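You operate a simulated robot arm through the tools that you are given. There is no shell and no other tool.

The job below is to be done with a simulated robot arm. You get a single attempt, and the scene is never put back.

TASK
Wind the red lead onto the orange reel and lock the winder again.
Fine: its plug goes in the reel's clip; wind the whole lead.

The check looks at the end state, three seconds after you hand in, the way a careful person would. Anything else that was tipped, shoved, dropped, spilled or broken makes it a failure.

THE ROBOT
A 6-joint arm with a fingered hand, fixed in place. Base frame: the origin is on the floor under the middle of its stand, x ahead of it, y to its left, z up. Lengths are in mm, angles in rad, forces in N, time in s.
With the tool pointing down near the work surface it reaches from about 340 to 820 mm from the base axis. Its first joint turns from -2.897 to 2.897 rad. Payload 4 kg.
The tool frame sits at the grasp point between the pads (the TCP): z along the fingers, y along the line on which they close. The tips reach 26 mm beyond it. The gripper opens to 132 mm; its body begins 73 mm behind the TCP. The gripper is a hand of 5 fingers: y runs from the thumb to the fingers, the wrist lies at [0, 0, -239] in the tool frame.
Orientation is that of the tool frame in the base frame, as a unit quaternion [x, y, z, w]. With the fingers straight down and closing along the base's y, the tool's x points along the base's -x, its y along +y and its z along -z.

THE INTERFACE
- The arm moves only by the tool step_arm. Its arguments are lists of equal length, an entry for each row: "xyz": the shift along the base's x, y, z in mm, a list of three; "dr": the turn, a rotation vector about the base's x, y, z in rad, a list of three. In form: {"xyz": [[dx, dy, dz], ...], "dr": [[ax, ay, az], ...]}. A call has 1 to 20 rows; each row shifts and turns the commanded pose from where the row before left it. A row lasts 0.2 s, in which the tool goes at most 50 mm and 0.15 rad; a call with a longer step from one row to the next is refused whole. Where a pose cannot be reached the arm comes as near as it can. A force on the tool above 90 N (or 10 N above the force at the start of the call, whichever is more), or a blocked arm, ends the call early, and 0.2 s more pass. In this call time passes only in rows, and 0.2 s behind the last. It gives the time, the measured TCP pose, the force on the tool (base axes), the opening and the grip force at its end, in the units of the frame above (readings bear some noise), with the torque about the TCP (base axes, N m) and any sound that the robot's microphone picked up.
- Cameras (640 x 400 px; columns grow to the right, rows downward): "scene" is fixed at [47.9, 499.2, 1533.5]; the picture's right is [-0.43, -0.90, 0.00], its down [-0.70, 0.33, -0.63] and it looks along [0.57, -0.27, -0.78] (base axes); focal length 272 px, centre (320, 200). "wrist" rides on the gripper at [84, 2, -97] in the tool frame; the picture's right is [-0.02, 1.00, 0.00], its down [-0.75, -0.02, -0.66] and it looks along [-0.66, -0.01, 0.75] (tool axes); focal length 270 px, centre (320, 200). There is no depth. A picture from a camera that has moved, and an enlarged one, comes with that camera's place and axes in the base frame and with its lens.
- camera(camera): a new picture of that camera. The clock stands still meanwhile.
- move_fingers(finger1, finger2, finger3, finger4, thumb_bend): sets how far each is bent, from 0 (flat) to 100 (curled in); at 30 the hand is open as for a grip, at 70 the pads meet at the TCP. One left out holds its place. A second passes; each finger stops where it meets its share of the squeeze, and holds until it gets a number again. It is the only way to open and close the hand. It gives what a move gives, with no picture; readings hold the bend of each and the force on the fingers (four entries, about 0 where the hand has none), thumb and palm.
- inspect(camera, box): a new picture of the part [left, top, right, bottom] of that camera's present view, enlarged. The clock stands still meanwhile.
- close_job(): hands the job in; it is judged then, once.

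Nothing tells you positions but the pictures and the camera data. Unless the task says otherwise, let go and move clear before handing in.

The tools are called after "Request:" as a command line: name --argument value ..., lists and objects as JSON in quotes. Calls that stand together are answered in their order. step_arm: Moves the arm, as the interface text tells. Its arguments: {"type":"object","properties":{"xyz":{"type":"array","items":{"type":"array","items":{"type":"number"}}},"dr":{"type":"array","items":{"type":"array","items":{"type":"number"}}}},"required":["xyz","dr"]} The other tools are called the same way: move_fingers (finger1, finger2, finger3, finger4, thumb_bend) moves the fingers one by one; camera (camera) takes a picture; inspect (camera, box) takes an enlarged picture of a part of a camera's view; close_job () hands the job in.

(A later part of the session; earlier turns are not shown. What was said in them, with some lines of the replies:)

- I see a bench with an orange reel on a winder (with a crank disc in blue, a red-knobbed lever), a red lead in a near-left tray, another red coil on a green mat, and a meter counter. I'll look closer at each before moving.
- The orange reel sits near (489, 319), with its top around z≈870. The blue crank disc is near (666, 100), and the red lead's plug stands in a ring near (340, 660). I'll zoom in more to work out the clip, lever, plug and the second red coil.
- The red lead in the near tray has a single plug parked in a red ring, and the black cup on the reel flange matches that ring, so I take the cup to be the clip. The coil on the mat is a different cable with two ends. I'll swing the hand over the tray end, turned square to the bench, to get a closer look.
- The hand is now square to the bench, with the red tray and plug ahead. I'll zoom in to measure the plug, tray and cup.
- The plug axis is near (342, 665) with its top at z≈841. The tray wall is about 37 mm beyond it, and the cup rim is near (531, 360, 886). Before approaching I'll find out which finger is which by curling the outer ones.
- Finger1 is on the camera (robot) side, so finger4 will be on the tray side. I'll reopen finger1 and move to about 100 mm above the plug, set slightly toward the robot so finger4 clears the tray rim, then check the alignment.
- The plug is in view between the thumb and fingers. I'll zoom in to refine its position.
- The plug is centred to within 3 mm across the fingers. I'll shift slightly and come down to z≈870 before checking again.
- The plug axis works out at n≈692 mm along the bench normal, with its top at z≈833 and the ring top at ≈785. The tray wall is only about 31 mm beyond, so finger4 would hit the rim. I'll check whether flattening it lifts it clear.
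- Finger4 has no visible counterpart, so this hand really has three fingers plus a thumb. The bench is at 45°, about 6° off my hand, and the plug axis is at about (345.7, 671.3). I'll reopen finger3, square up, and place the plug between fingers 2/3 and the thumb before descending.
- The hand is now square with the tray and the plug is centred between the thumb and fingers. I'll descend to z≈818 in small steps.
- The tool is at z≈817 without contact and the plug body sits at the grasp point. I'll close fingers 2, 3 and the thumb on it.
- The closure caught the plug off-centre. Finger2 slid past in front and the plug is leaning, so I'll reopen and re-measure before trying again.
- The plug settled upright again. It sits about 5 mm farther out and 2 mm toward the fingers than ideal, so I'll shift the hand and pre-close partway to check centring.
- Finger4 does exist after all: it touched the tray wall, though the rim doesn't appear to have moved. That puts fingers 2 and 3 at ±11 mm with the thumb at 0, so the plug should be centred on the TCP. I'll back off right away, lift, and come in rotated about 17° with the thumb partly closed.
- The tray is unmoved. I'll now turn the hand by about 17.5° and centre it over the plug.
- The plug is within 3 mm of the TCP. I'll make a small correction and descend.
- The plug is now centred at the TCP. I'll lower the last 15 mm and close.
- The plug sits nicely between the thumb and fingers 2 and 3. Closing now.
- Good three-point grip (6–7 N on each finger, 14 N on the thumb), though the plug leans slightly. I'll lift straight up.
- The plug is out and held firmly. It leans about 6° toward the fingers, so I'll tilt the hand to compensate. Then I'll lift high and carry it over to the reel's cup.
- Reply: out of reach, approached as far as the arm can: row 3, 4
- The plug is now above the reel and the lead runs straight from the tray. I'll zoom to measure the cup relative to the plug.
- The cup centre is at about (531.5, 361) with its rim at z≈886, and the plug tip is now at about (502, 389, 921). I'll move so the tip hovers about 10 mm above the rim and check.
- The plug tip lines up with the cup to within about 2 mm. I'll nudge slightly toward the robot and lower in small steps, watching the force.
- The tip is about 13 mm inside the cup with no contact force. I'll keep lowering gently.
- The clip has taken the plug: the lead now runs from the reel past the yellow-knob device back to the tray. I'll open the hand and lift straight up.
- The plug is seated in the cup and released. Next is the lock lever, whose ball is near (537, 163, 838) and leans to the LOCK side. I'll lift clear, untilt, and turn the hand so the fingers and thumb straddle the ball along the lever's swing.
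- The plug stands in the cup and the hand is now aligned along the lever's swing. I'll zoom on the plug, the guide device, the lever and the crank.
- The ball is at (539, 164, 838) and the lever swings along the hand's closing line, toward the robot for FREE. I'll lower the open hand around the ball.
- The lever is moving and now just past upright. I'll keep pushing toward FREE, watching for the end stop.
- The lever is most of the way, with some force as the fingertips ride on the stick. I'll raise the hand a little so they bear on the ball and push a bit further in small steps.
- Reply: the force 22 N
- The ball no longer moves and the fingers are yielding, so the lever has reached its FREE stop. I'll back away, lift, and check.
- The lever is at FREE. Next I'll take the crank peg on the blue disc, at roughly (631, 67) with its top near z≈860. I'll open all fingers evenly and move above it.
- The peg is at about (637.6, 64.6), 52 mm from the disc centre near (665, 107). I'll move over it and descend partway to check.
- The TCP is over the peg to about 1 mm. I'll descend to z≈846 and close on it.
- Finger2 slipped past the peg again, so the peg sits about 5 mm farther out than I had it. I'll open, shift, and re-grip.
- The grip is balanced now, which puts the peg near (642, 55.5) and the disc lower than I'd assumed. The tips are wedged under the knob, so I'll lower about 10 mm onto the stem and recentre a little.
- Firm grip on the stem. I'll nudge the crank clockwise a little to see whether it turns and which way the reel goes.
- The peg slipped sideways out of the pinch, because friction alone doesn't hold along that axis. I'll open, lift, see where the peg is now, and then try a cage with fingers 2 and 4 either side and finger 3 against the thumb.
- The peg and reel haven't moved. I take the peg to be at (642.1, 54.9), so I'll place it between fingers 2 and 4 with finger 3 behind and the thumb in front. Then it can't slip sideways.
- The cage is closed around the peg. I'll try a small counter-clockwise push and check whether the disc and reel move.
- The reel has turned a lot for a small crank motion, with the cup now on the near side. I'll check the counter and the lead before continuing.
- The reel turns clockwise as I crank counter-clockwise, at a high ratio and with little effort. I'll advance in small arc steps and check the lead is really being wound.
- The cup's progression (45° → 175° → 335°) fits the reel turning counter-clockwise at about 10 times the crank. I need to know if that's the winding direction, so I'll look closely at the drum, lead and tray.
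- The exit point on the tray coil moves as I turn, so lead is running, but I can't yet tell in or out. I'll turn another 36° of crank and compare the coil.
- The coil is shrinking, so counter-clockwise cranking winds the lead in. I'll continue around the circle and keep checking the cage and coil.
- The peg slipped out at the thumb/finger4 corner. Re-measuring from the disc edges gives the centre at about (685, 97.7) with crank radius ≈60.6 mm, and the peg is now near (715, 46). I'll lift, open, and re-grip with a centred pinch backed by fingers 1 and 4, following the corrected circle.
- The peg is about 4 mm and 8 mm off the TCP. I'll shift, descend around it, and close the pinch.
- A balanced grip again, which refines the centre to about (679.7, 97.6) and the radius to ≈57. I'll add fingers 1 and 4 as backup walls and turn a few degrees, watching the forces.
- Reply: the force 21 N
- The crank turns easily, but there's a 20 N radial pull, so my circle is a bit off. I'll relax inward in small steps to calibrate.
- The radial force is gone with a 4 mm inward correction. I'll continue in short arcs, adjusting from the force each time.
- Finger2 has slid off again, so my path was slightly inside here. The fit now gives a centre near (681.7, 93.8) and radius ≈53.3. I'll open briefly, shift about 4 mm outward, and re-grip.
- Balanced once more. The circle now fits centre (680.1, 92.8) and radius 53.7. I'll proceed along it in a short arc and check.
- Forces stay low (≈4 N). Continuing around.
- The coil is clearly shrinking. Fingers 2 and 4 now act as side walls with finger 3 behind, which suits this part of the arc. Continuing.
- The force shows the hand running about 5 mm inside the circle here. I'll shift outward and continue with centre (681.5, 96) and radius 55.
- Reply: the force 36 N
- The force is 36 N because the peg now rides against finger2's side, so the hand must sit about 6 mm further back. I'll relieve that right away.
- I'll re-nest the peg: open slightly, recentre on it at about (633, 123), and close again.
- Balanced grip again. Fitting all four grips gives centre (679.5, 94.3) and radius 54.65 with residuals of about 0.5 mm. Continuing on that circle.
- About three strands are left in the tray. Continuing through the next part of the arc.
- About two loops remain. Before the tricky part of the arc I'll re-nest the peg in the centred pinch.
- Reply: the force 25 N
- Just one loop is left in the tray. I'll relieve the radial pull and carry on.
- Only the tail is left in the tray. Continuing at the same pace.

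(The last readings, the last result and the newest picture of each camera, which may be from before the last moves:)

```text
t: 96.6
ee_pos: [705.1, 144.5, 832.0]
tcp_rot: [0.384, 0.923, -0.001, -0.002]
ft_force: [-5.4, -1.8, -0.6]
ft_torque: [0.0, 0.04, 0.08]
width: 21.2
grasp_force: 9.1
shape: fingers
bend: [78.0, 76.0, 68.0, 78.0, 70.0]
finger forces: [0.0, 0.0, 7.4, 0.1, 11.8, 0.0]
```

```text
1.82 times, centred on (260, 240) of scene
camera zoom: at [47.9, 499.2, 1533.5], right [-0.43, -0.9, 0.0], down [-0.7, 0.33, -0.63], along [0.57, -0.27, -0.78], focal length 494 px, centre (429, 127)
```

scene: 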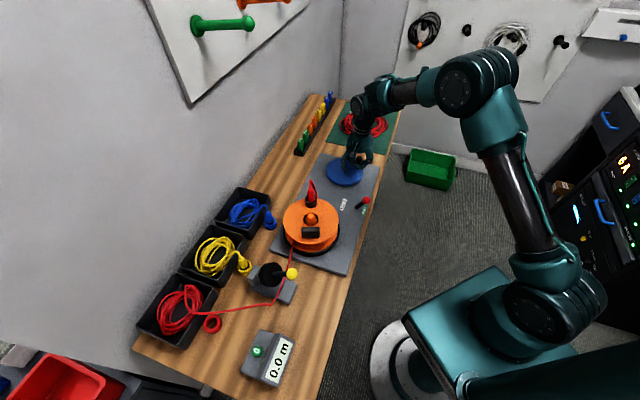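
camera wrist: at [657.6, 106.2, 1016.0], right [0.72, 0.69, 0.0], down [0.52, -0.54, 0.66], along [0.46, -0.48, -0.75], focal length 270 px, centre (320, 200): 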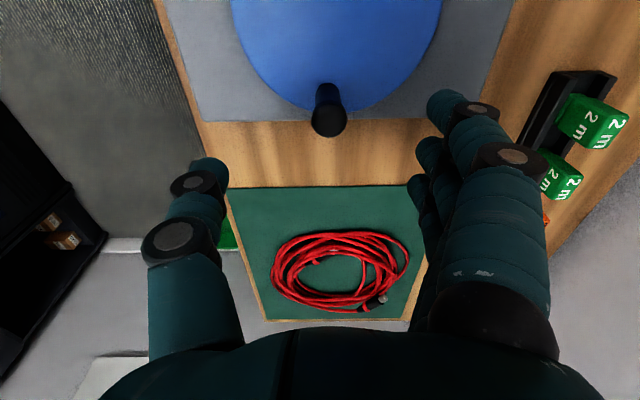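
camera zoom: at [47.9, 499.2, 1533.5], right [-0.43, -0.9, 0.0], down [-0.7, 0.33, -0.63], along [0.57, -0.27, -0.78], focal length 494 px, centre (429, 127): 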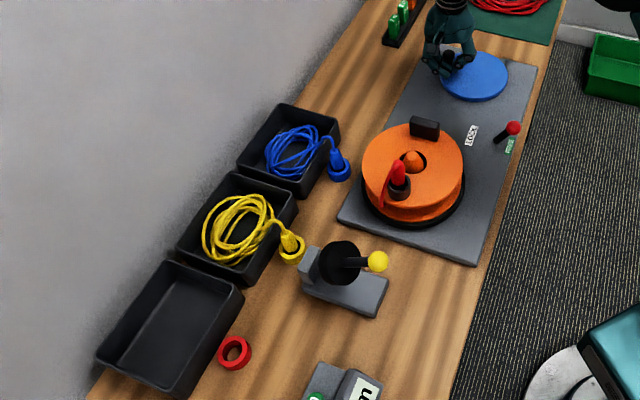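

The tray and bench are now clear of the red lead. I'll inspect the reel to confirm it's fully wound.

Request:
inspect --camera "scene" --box '[276, 188, 356, 264]'

Request:
inspect --camera "scene" --box '[278, 220, 348, 262]'

Request:
inspect --camera "scene" --box '[130, 230, 310, 390]'

```text
5.26 times, centred on (316, 226) of scene
camera zoom: at [47.9, 499.2, 1533.5], right [-0.43, -0.9, 0.0], down [-0.7, 0.33, -0.63], along [0.57, -0.27, -0.78], focal length 1430 px, centre (341, 63)
```

zoom: 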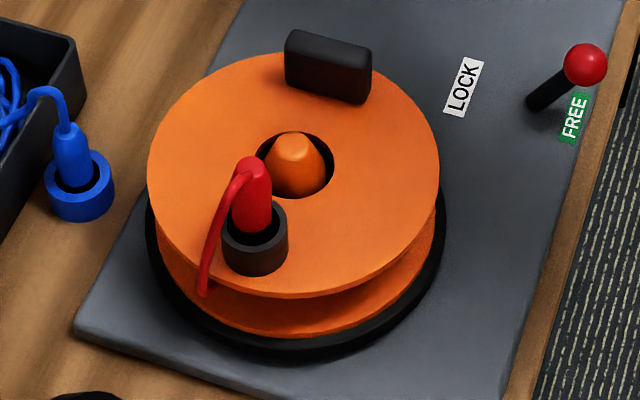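

```text
9.14 times, centred on (313, 241) of scene
camera zoom: at [47.9, 499.2, 1533.5], right [-0.43, -0.9, 0.0], down [-0.7, 0.33, -0.63], along [0.57, -0.27, -0.78], focal length 2485 px, centre (384, -175)
```

zoom: 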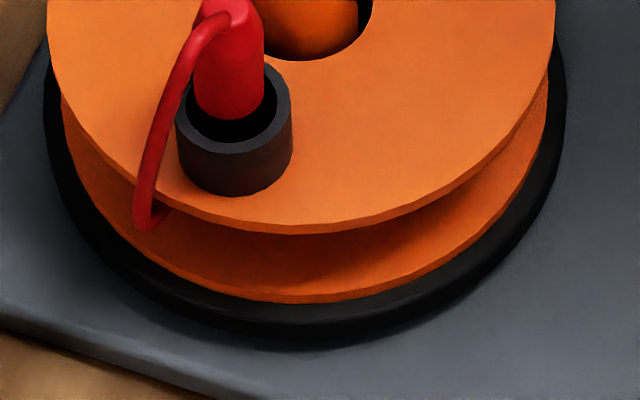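

```text
2.50 times, centred on (220, 310) of scene
camera zoom: at [47.9, 499.2, 1533.5], right [-0.43, -0.9, 0.0], down [-0.7, 0.33, -0.63], along [0.57, -0.27, -0.78], focal length 679 px, centre (570, -75)
```

zoom: 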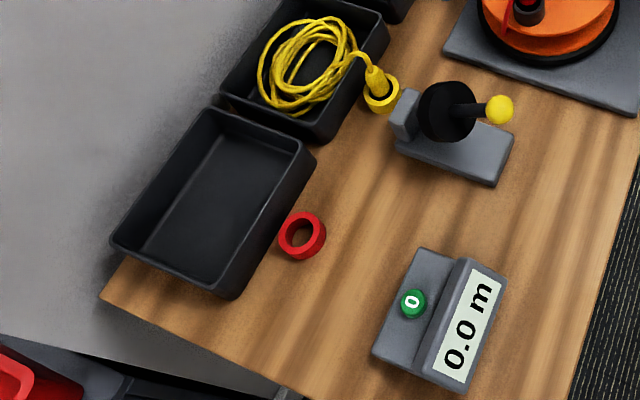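

There's no tail left anywhere and the lead goes from the plug over the flange onto the drum. To be certain the very end is on, I'll turn the crank a bit further.

Request:
step_arm --xyz '[[-6.3, 3.4, 0], [-6.7, 2.5, 0], [-6.9, 1.6, 0], [-7.0, 0.7, 0]]' --dr '[[0, 0, 0], [0, 0, 0], [0, 0, 0], [0, 0, 0]]'

Request:
inspect --camera "scene" --box '[276, 188, 356, 264]'

Request:
inspect --camera "wrist" --box '[180, 80, 460, 280]'

```text
t: 97.6
ee_pos: [680.7, 154.1, 831.2]
tcp_rot: [0.382, 0.924, 0.0, 0.0]
ft_force: [0.8, 14.0, 5.2]
ft_torque: [0.27, -0.19, 0.31]
width: 20.3
grasp_force: 6.7
shape: fingers
bend: [78.0, 76.0, 67.0, 78.0, 72.0]
finger forces: [0.1, 0.0, 13.7, 0.0, 0.1, 0.1]
```

```text
5.26 times, centred on (316, 226) of scene
camera zoom: at [47.9, 499.2, 1533.5], right [-0.43, -0.9, 0.0], down [-0.7, 0.33, -0.63], along [0.57, -0.27, -0.78], focal length 1430 px, centre (341, 63)
```

zoom: 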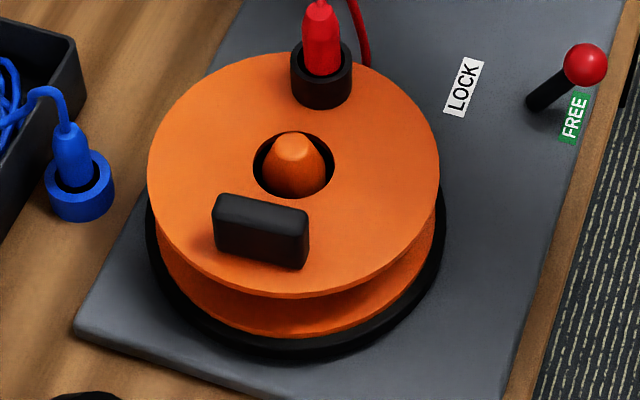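

```text
2.00 times, centred on (320, 180) of wrist
camera zoom: at [622.1, 214.8, 928.0], right [0.72, 0.69, 0.0], down [0.52, -0.54, 0.66], along [0.46, -0.47, -0.75], focal length 541 px, centre (320, 240)
```

zoom: 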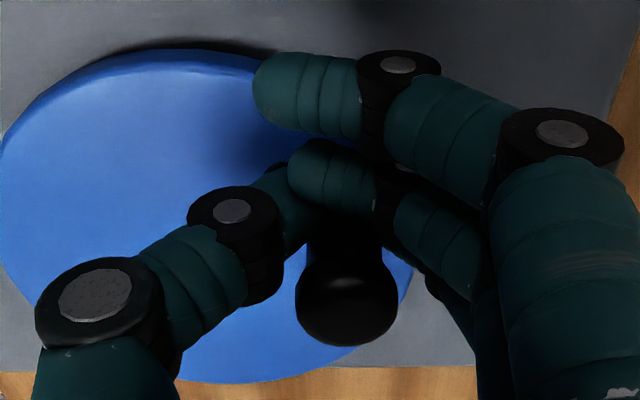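

Request:
step_arm --xyz '[[-5.0, 2.0, 0], [-7.1, 0.5, 0], [-6.95, -1.5, 0], [-6.7, -2.5, 0], [-6.3, -3.4, 0], [-5.8, -4.2, 0]]' --dr '[[0, 0, 0], [0, 0, 0], [0, 0, 0], [0, 0, 0], [0, 0, 0], [0, 0, 0]]'

Request:
inspect --camera "wrist" --box '[180, 80, 460, 280]'

Request:
inspect --camera "scene" --box '[230, 130, 390, 290]'

```text
t: 99.0
ee_pos: [639.2, 140.2, 831.4]
tcp_rot: [0.386, 0.922, -0.002, -0.001]
ft_force: [-11.3, -1.2, 5.7]
ft_torque: [-0.02, 0.23, 0.03]
width: 20.8
grasp_force: 12.6
shape: fingers
bend: [78.0, 76.0, 67.0, 78.0, 72.0]
finger forces: [0.0, 0.0, 6.7, 0.0, 18.0, 0.0]
```

```text
2.00 times, centred on (320, 180) of wrist
camera zoom: at [583.4, 201.6, 928.0], right [0.73, 0.69, -0.01], down [0.52, -0.55, 0.66], along [0.45, -0.48, -0.75], focal length 541 px, centre (320, 240)
```

zoom: 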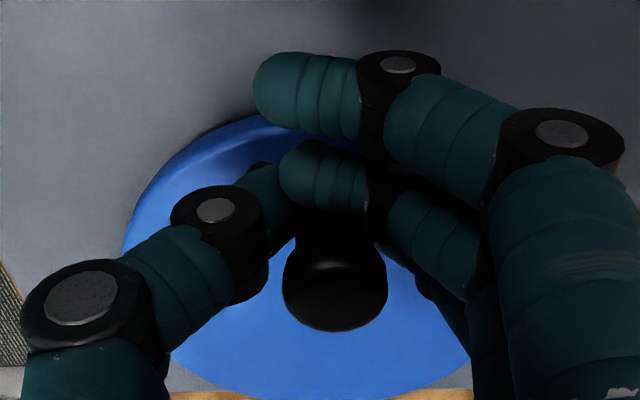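

```text
2.50 times, centred on (310, 210) of scene
camera zoom: at [47.9, 499.2, 1533.5], right [-0.43, -0.9, 0.0], down [-0.7, 0.33, -0.63], along [0.57, -0.27, -0.78], focal length 679 px, centre (345, 175)
```

zoom: 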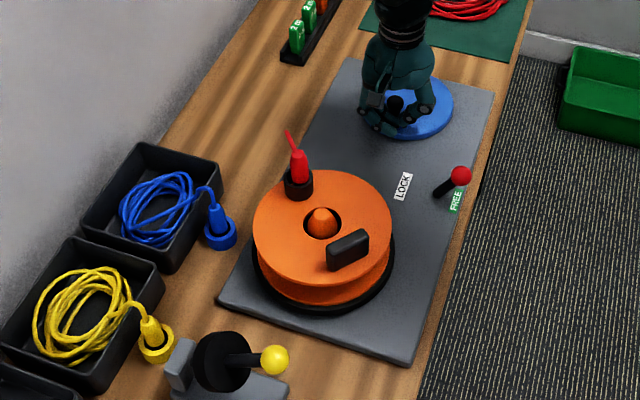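

More than two extra reel turns have gone on since the tail disappeared, so the whole lead is on. I'll release the crank and lift clear.

Request:
move_fingers --finger1 40 --finger2 40 --finger3 40 --finger4 40 --thumb_bend 40

Request:
step_arm --xyz '[[0, 0, 20], [0, 0, 30], [0, 0, 30], [0, 0, 30]]' --dr '[[0, 0, 0], [0, 0, 0], [0, 0, 0], [0, 0, 0]]'

Request:
camera --camera "scene"

Request:
inspect --camera "scene" --box '[276, 188, 356, 264]'

```text
t: 100.0
ee_pos: [641.1, 143.7, 832.1]
tcp_rot: [0.383, 0.924, -0.001, 0.0]
ft_force: [0.4, -0.7, 0.8]
ft_torque: [0.01, 0.04, -0.02]
width: 106.3
grasp_force: 0.0
shape: fingers
bend: [40.0, 40.0, 40.0, 40.0, 40.0]
finger forces: [0.0, 0.0, 0.1, 0.0, 0.0, 0.0]
```

```text
t: 101.0
ee_pos: [641.6, 143.2, 941.1]
tcp_rot: [0.384, 0.923, 0.0, 0.0]
ft_force: [0.3, 0.5, 0.4]
ft_torque: [0.0, -0.01, 0.03]
width: 106.2
grasp_force: 0.0
shape: fingers
bend: [40.0, 40.0, 40.0, 40.0, 40.0]
finger forces: [0.1, 0.1, 0.0, 0.1, 0.0, 0.0]
```

```text
taken
```

scene: 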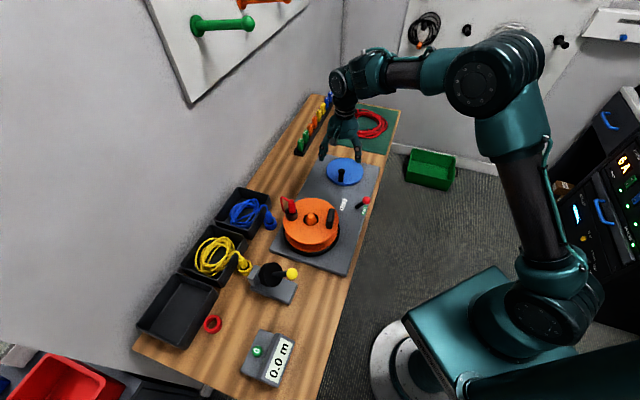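

```text
5.26 times, centred on (316, 226) of scene
camera zoom: at [47.9, 499.2, 1533.5], right [-0.43, -0.9, 0.0], down [-0.7, 0.33, -0.63], along [0.57, -0.27, -0.78], focal length 1430 px, centre (341, 63)
```

zoom: 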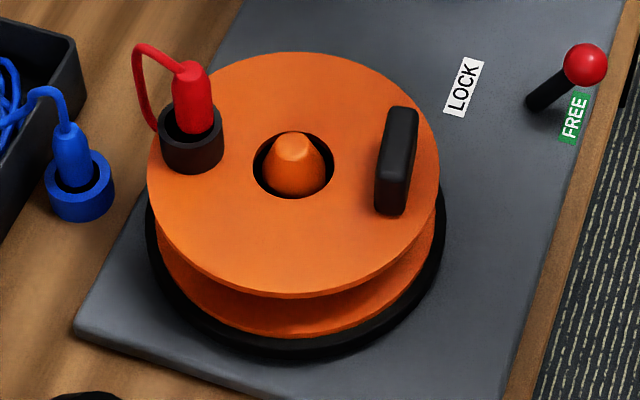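

Released, with the reel standing still and the plug seated. Next is the lever: I'll move over its ball, near (493, 119), to push it back to LOCK.

Request:
step_arm --xyz '[[-37, -6, 0], [-37, -6, 0], [-37, -6, 0], [-37, -6, 0]]' --dr '[[0, 0, 0], [0, 0, 0], [0, 0, 0], [0, 0, 0]]'

Request:
camera --camera "wrist"

```text
t: 102.0
ee_pos: [494.9, 119.7, 941.2]
tcp_rot: [0.386, 0.923, -0.001, 0.0]
ft_force: [-0.3, 0.4, -0.5]
ft_torque: [-0.04, 0.0, -0.01]
width: 106.3
grasp_force: 0.1
shape: fingers
bend: [40.0, 40.0, 40.0, 40.0, 40.0]
finger forces: [0.0, 0.0, 0.0, 0.0, 0.1, 0.0]
```

```text
taken
camera wrist: at [438.6, 180.3, 1037.7], right [0.72, 0.69, 0.0], down [0.52, -0.54, 0.66], along [0.45, -0.48, -0.75], focal length 270 px, centre (320, 200)
```

wrist: 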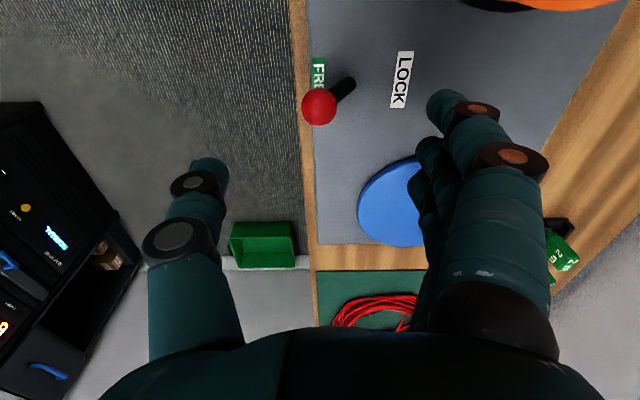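

The ball is right under the TCP. I'll lower around it, bring the thumb behind it, and push toward LOCK.

Request:
step_arm --xyz '[[0, 0, -24], [0, 0, -24], [0, 0, -24], [0, 0, -23]]' --dr '[[0, 0, 0], [0, 0, 0], [0, 0, 0], [0, 0, 0]]'

Request:
move_fingers --thumb_bend 59 --finger2 50 --finger3 50

Request:
inspect --camera "wrist" --box '[120, 60, 520, 300]'

```text
t: 103.0
ee_pos: [494.7, 118.0, 846.3]
tcp_rot: [0.384, 0.923, 0.0, 0.0]
ft_force: [1.1, 0.6, -0.3]
ft_torque: [-0.02, -0.01, -0.02]
width: 106.6
grasp_force: 0.1
shape: fingers
bend: [40.0, 40.0, 40.0, 40.0, 40.0]
finger forces: [0.0, 0.0, 0.0, 0.0, 0.0, 0.0]
```

```text
t: 104.0
ee_pos: [495.2, 117.9, 846.1]
tcp_rot: [0.384, 0.923, 0.0, 0.0]
ft_force: [-0.4, 0.0, -0.1]
ft_torque: [-0.04, 0.01, 0.03]
width: 76.6
grasp_force: 0.0
shape: fingers
bend: [40.0, 50.0, 50.0, 40.0, 59.0]
finger forces: [0.0, 0.1, 0.0, 0.0, 0.0, 0.1]
```

```text
1.60 times, centred on (320, 180) of wrist
camera zoom: at [437.6, 178.9, 943.1], right [0.72, 0.69, 0.0], down [0.52, -0.54, 0.66], along [0.45, -0.48, -0.75], focal length 432 px, centre (320, 232)
```

zoom: 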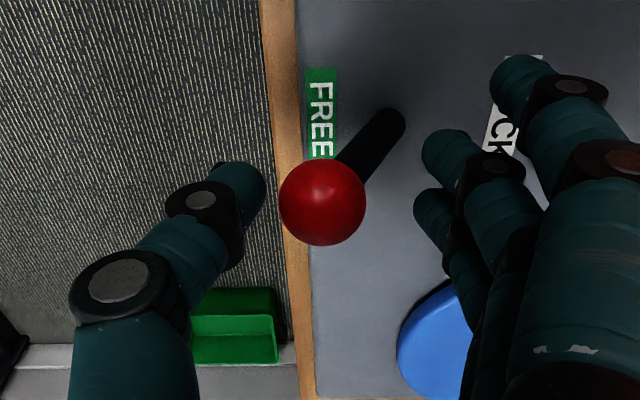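

Request:
step_arm --xyz '[[6, 6, 1], [6, 6, 1], [6, 6, 1], [6, 6, 0], [6, 6, 0], [6, 6, -1]]' --dr '[[0, 0, 0], [0, 0, 0], [0, 0, 0], [0, 0, 0], [0, 0, 0], [0, 0, 0]]'

Request:
inspect --camera "wrist" --box '[120, 60, 520, 300]'

```text
t: 105.4
ee_pos: [530.3, 156.5, 848.9]
tcp_rot: [0.384, 0.924, 0.0, 0.0]
ft_force: [-0.4, 0.4, 0.1]
ft_torque: [0.04, -0.02, -0.01]
width: 76.7
grasp_force: 0.0
shape: fingers
bend: [40.0, 50.0, 50.0, 40.0, 59.0]
finger forces: [0.0, 0.0, 0.0, 0.1, 0.1, 0.0]
```

```text
1.60 times, centred on (320, 180) of wrist
camera zoom: at [473.0, 216.2, 945.2], right [0.72, 0.69, 0.0], down [0.52, -0.54, 0.66], along [0.45, -0.48, -0.75], focal length 432 px, centre (320, 232)
```

zoom: 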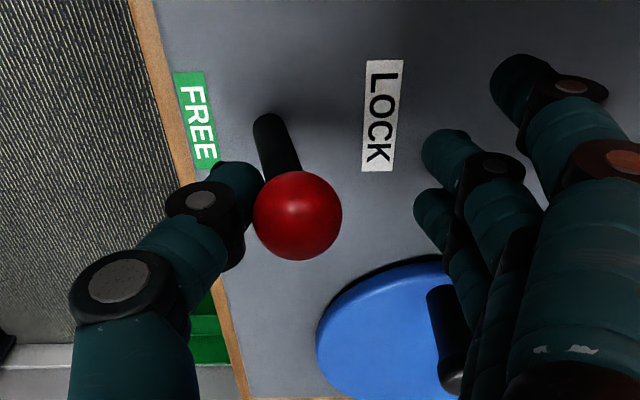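

The lever is past upright. I'll continue gently to the LOCK stop.

Request:
step_arm --xyz '[[4, 4, 0], [4, 4, 0], [3, 3, 0], [3, 3, 0]]' --dr '[[0, 0, 0], [0, 0, 0], [0, 0, 0], [0, 0, 0]]'

Request:
inspect --camera "wrist" --box '[120, 60, 520, 300]'

```text
t: 106.4
ee_pos: [543.6, 169.5, 849.1]
tcp_rot: [0.384, 0.923, 0.0, 0.001]
ft_force: [-1.8, -2.1, 1.2]
ft_torque: [-0.07, 0.05, 0.02]
width: 78.7
grasp_force: 1.6
shape: fingers
bend: [40.0, 50.0, 50.0, 40.0, 58.0]
finger forces: [0.1, 0.0, 0.0, 0.1, 2.9, 0.0]
```

```text
1.60 times, centred on (320, 180) of wrist
camera zoom: at [486.5, 229.6, 945.1], right [0.72, 0.69, 0.0], down [0.52, -0.54, 0.66], along [0.45, -0.48, -0.75], focal length 432 px, centre (320, 232)
```

zoom: 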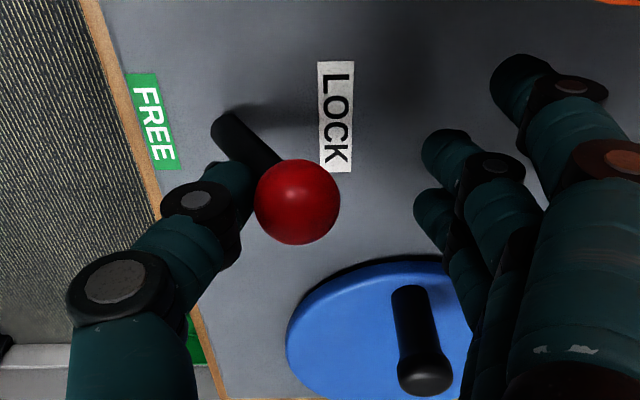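

Request:
step_arm --xyz '[[1.5, 1.5, 0], [1.5, 1.5, 0]]' --dr '[[0, 0, 0], [0, 0, 0]]'

Request:
inspect --camera "wrist" --box '[120, 60, 520, 300]'

```text
t: 107.0
ee_pos: [547.1, 171.5, 847.7]
tcp_rot: [0.384, 0.923, 0.0, 0.0]
ft_force: [-3.1, -4.9, 4.7]
ft_torque: [-0.21, 0.17, 0.02]
width: 82.1
grasp_force: 3.8
shape: fingers
bend: [40.0, 50.0, 50.0, 40.0, 58.0]
finger forces: [0.0, 0.1, 0.0, 0.1, 7.7, 0.1]
```

```text
1.60 times, centred on (320, 180) of wrist
camera zoom: at [489.7, 232.7, 945.1], right [0.72, 0.69, 0.0], down [0.52, -0.54, 0.66], along [0.45, -0.48, -0.75], focal length 432 px, centre (320, 232)
```

zoom: 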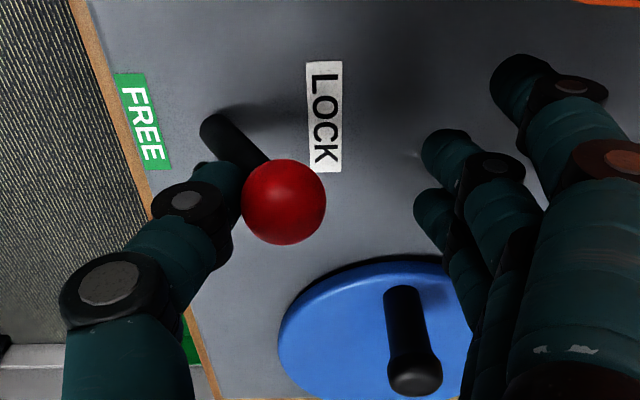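

The ball has stopped at its original LOCK position (n≈497) with the thumb meeting the stop. I'll back off and lift away.

Request:
step_arm --xyz '[[-4, -4, 0], [-4, -4, 0], [-1, -1, 8], [0, 0, 25], [0, 0, 30], [0, 0, 35]]' --dr '[[0, 0, 0], [0, 0, 0], [0, 0, 0], [0, 0, 0], [0, 0, 0], [0, 0, 0]]'

Request:
camera --camera "wrist"

Request:
inspect --camera "scene" --box '[230, 130, 390, 290]'

Request:
inspect --camera "scene" --box '[322, 150, 382, 216]'

```text
t: 108.4
ee_pos: [537.5, 164.6, 945.3]
tcp_rot: [0.384, 0.924, 0.0, -0.001]
ft_force: [-0.5, 0.5, 0.0]
ft_torque: [0.02, 0.03, -0.02]
width: 77.0
grasp_force: 0.0
shape: fingers
bend: [40.0, 50.0, 50.0, 40.0, 59.0]
finger forces: [0.0, 0.0, 0.0, 0.0, 0.0, 0.0]
```

```text
taken
camera wrist: at [481.1, 225.0, 1042.4], right [0.72, 0.69, 0.0], down [0.52, -0.54, 0.66], along [0.45, -0.48, -0.75], focal length 270 px, centre (320, 200)
```

wrist: 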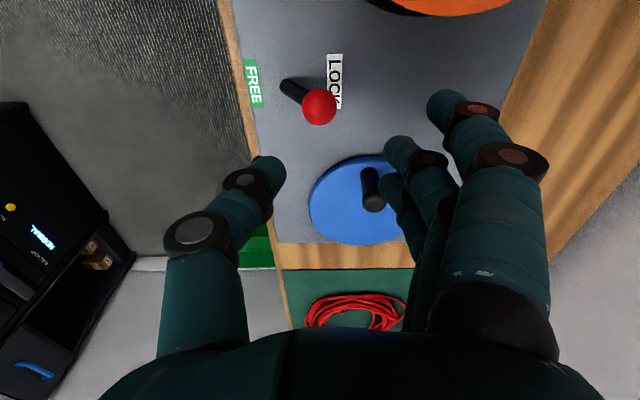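

```text
2.50 times, centred on (310, 210) of scene
camera zoom: at [47.9, 499.2, 1533.5], right [-0.43, -0.9, 0.0], down [-0.7, 0.33, -0.63], along [0.57, -0.27, -0.78], focal length 679 px, centre (345, 175)
```

zoom: 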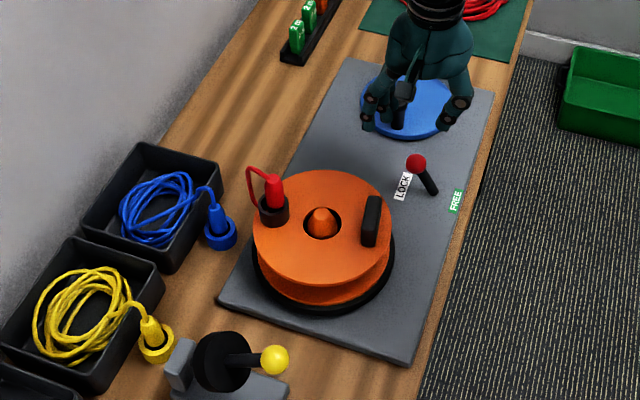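

```text
6.06 times, centred on (352, 183) of scene
camera zoom: at [47.9, 499.2, 1533.5], right [-0.43, -0.9, 0.0], down [-0.7, 0.33, -0.63], along [0.57, -0.27, -0.78], focal length 1647 px, centre (126, 303)
```

zoom: 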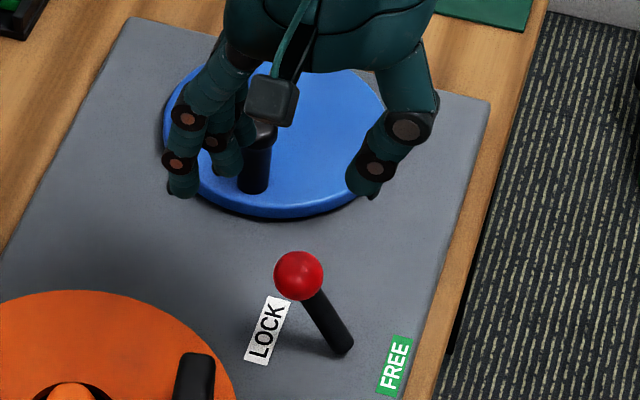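

The lever sits at LOCK exactly as at the start. I'll swing the hand back over the robot side of the reel to check the wound drum and make sure no tail is hanging anywhere.

Request:
step_arm --xyz '[[0, 0, 30], [-12, 6, 2], [-12, 6, 2], [-12, 6, 2], [-12, 6, 2], [-12, 6, 2], [-12, 6, 2], [-12, 6, 2], [-12, 6, 2], [-12, 6, 2], [-12, 6, 2], [-12, 6, 2]]' --dr '[[0, 0, 0], [0, 0, 0.1428], [0, 0, 0.1428], [0, 0, 0.1428], [0, 0, 0.1428], [0, 0, 0.1428], [0, 0, 0.1428], [0, 0, 0.1428], [0, 0, 0.1428], [0, 0, 0.1428], [0, 0, 0.1428], [0, 0, 0.1428]]'

Request:
camera --camera "wrist"

Request:
camera --camera "scene"

```text
t: 111.0
ee_pos: [406.7, 229.1, 997.2]
tcp_rot: [-0.381, 0.924, 0.0, 0.0]
ft_force: [0.3, 0.3, -0.6]
ft_torque: [0.0, 0.01, 0.01]
width: 76.9
grasp_force: 0.1
shape: fingers
bend: [40.0, 50.0, 50.0, 40.0, 59.0]
finger forces: [0.0, 0.0, 0.1, 0.0, 0.0, 0.1]
```

```text
taken
camera wrist: at [346.1, 170.2, 1095.0], right [-0.69, 0.72, 0.0], down [0.54, 0.52, 0.66], along [0.47, 0.46, -0.75], focal length 270 px, centre (320, 200)
```

wrist: 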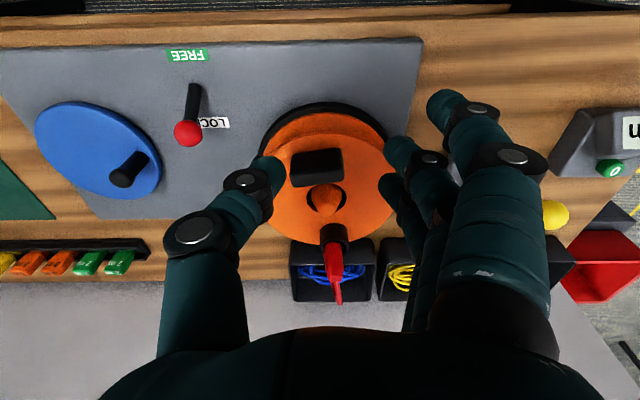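

```text
taken
```

scene: 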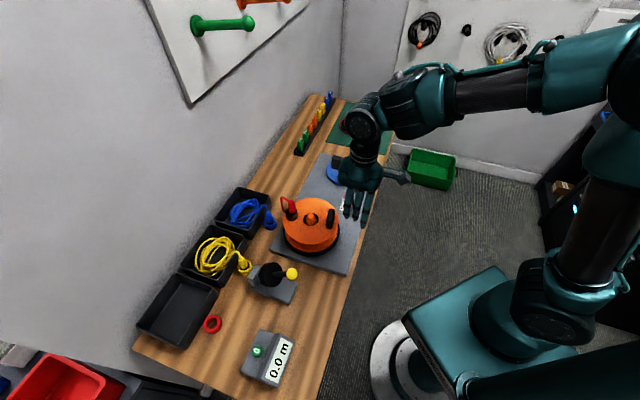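

Request:
inspect --camera "wrist" --box '[240, 85, 410, 310]'

Request:
inspect --camera "wrist" --box '[265, 95, 395, 155]'

```text
1.78 times, centred on (325, 198) of wrist
camera zoom: at [346.1, 170.2, 1095.0], right [-0.69, 0.72, 0.0], down [0.54, 0.52, 0.66], along [0.47, 0.46, -0.75], focal length 480 px, centre (311, 204)
```

zoom: 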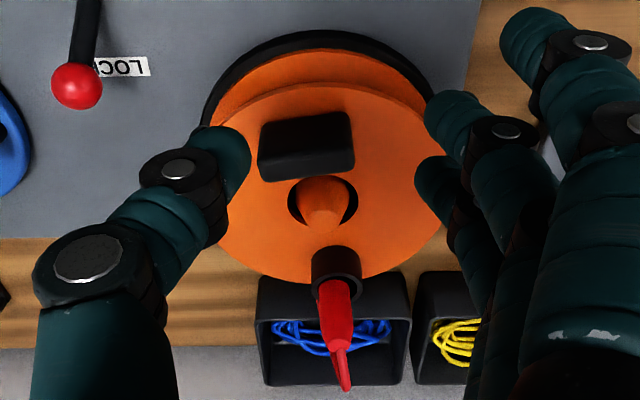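

```text
4.92 times, centred on (330, 125) of wrist
camera zoom: at [346.1, 170.2, 1095.0], right [-0.69, 0.72, 0.0], down [0.54, 0.52, 0.66], along [0.47, 0.46, -0.75], focal length 1331 px, centre (271, 569)
```

zoom: 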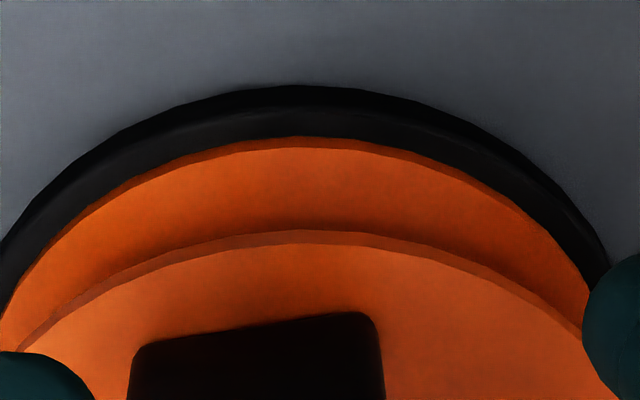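

No tail is visible from either side. I'll compare the trays and other fittings with the starting view to be sure nothing was disturbed.

Request:
inspect --camera "scene" --box '[130, 180, 310, 390]'

Request:
inspect --camera "scene" --box '[130, 270, 230, 350]'

Request:
inspect --camera "scene" --box '[276, 188, 356, 264]'

Request:
inspect --camera "scene" --box '[280, 80, 420, 170]'

```text
1.90 times, centred on (220, 285) of scene
camera zoom: at [47.9, 499.2, 1533.5], right [-0.43, -0.9, 0.0], down [-0.7, 0.33, -0.63], along [0.57, -0.27, -0.78], focal length 518 px, centre (510, 38)
```

zoom: 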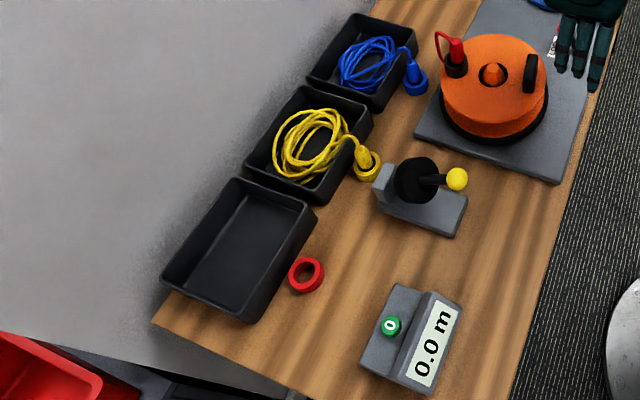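

```text
5.00 times, centred on (180, 310) of scene
camera zoom: at [47.9, 499.2, 1533.5], right [-0.43, -0.9, 0.0], down [-0.7, 0.33, -0.63], along [0.57, -0.27, -0.78], focal length 1359 px, centre (1020, -350)
```

zoom: 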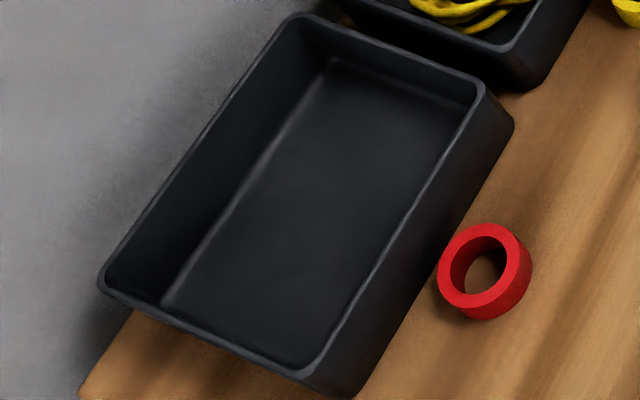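

```text
5.26 times, centred on (316, 226) of scene
camera zoom: at [47.9, 499.2, 1533.5], right [-0.43, -0.9, 0.0], down [-0.7, 0.33, -0.63], along [0.57, -0.27, -0.78], focal length 1430 px, centre (341, 63)
```

zoom: 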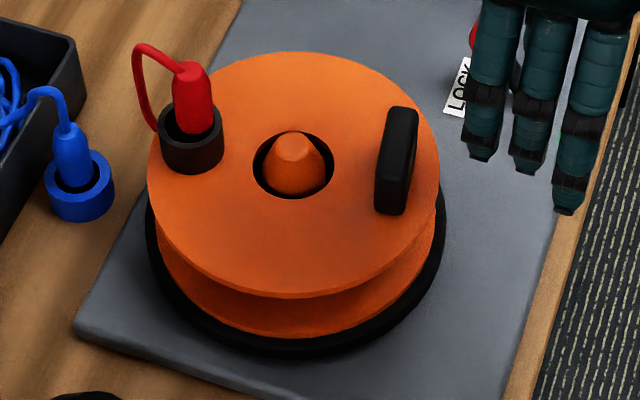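

```text
4.44 times, centred on (350, 125) of scene
camera zoom: at [47.9, 499.2, 1533.5], right [-0.43, -0.9, 0.0], down [-0.7, 0.33, -0.63], along [0.57, -0.27, -0.78], focal length 1208 px, centre (187, 533)
```

zoom: 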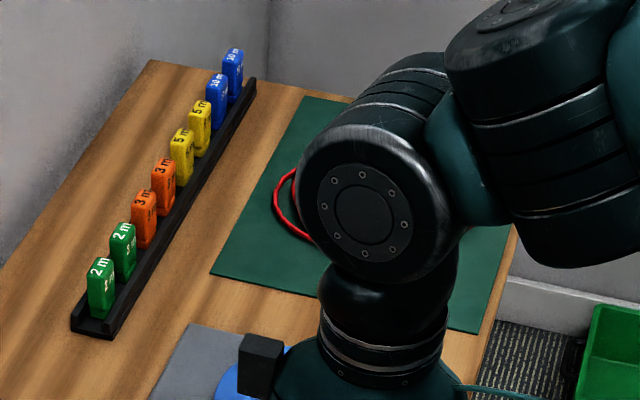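

Trays, ring, counter, tags and mat are all where they began. For a last check of the drum itself, I'll tilt the hand back to look at the reel from a lower angle.

Request:
step_arm --xyz '[[-16, -16, -10], [-16, -16, -20], [-10, -10, -20], [-5, -5, -20]]' --dr '[[0.09, -0.09, 0], [0.09, -0.09, 0], [0.09, -0.09, 0], [0.06, -0.06, 0]]'

Request:
camera --camera "wrist"

```text
t: 112.0
ee_pos: [357.1, 182.3, 928.0]
tcp_rot: [-0.371, 0.9, 0.088, 0.213]
ft_force: [0.9, 0.1, -0.1]
ft_torque: [-0.01, 0.03, -0.01]
width: 77.0
grasp_force: 0.1
shape: fingers
bend: [40.0, 50.0, 50.0, 40.0, 59.0]
finger forces: [0.1, 0.0, 0.0, 0.0, 0.1, 0.1]
```

```text
taken
camera wrist: at [274.7, 99.0, 976.3], right [-0.69, 0.72, 0.01], down [0.28, 0.25, 0.93], along [0.66, 0.64, -0.38], focal length 270 px, centre (320, 200)
```

wrist: 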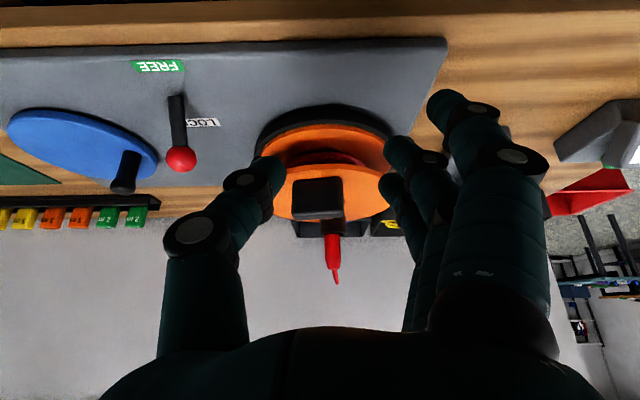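

Request:
inspect --camera "wrist" --box '[250, 95, 400, 225]'

Request:
inspect --camera "wrist" --box '[270, 125, 380, 185]'

```text
3.08 times, centred on (325, 160) of wrist
camera zoom: at [274.7, 99.0, 976.3], right [-0.69, 0.72, 0.01], down [0.28, 0.25, 0.93], along [0.66, 0.64, -0.38], focal length 832 px, centre (305, 323)
```

zoom: 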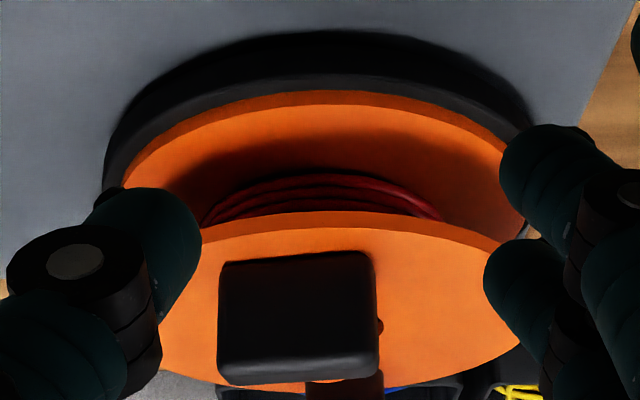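

```text
5.82 times, centred on (325, 155) of wrist
camera zoom: at [274.7, 99.0, 976.3], right [-0.69, 0.72, 0.01], down [0.28, 0.25, 0.93], along [0.66, 0.64, -0.38], focal length 1573 px, centre (291, 462)
```

zoom: 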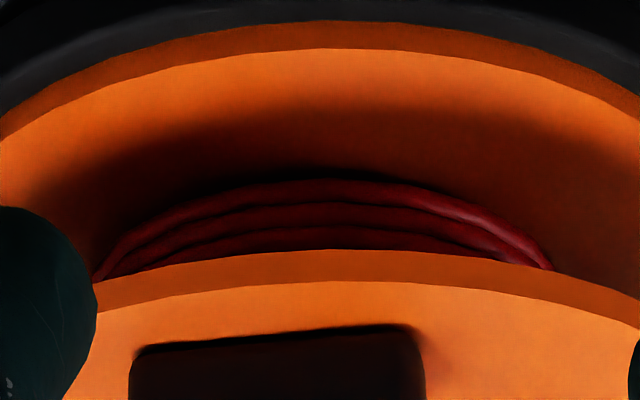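

The red lead is neatly wound on the drum with no loose end, the plug is in the cup, and the lever is at LOCK. I'll straighten the hand and move well clear before handing in.

Request:
step_arm --xyz '[[5, 5, 25], [5, 5, 30], [5, 5, 30], [5, 5, 30], [0, 0, 30]]' --dr '[[-0.09, 0.09, 0], [-0.09, 0.09, 0], [-0.09, 0.09, 0], [-0.06, 0.06, 0], [0, 0, 0]]'

Request:
camera --camera "scene"

Request:
inspect --camera "scene" --box '[230, 130, 390, 290]'

```text
t: 113.2
ee_pos: [378.8, 206.6, 1074.5]
tcp_rot: [-0.381, 0.925, 0.0, -0.001]
ft_force: [-0.1, -0.8, 0.5]
ft_torque: [0.01, -0.01, 0.0]
width: 76.9
grasp_force: 0.0
shape: fingers
bend: [40.0, 50.0, 50.0, 40.0, 59.0]
finger forces: [0.0, 0.0, 0.0, 0.0, 0.1, 0.1]
```

```text
taken
```

scene: 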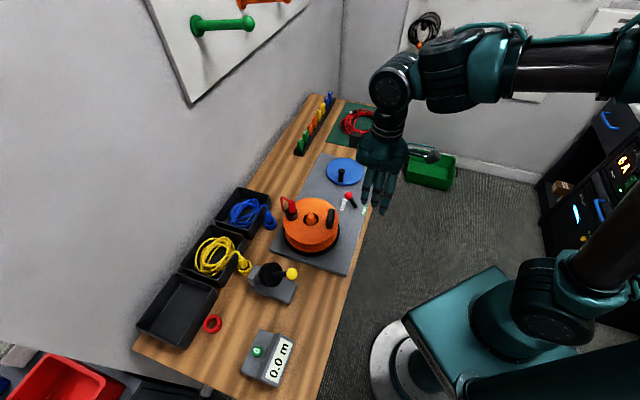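

```text
2.50 times, centred on (310, 210) of scene
camera zoom: at [47.9, 499.2, 1533.5], right [-0.43, -0.9, 0.0], down [-0.7, 0.33, -0.63], along [0.57, -0.27, -0.78], focal length 679 px, centre (345, 175)
```

zoom: 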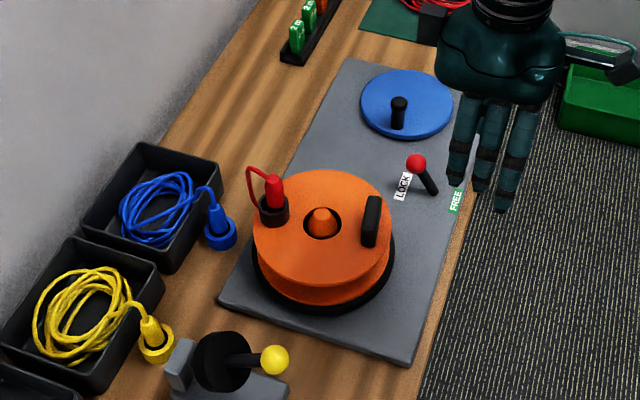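

The plug is in the reel's clip, the whole red lead is on the orange reel, and the lever is at LOCK. Nothing else has moved and the hand is clear, so I'm handing in.

Request:
close_job

```text
The job is handed in.
```

The red lead is fully wound onto the orange reel, its plug is in the reel's clip, and the winder is locked again. I've handed the job in, but no verdict has come back yet.

- **Plug:** it stands in the black cup on the reel's flange and stayed there through all the turning.
- **Lead:** the tray is empty. A low-angle look showed the lead coiled on the drum, and I saw no loose end from either camera. I turned the reel about two more times after the tail disappeared, to be sure the end was on.
- **Lock:** the lever is back at LOCK, in the same place as at the start.
- **Everything else:** the trays, red ring, counter, tags and the coil on the mat look unmoved compared with the starting pictures. Early on, one finger pressed on the red tray's wall at up to 11 N. The tray looks exactly where it was.

The counter read 0.0 m throughout. I took it as not part of this task and left it alone.
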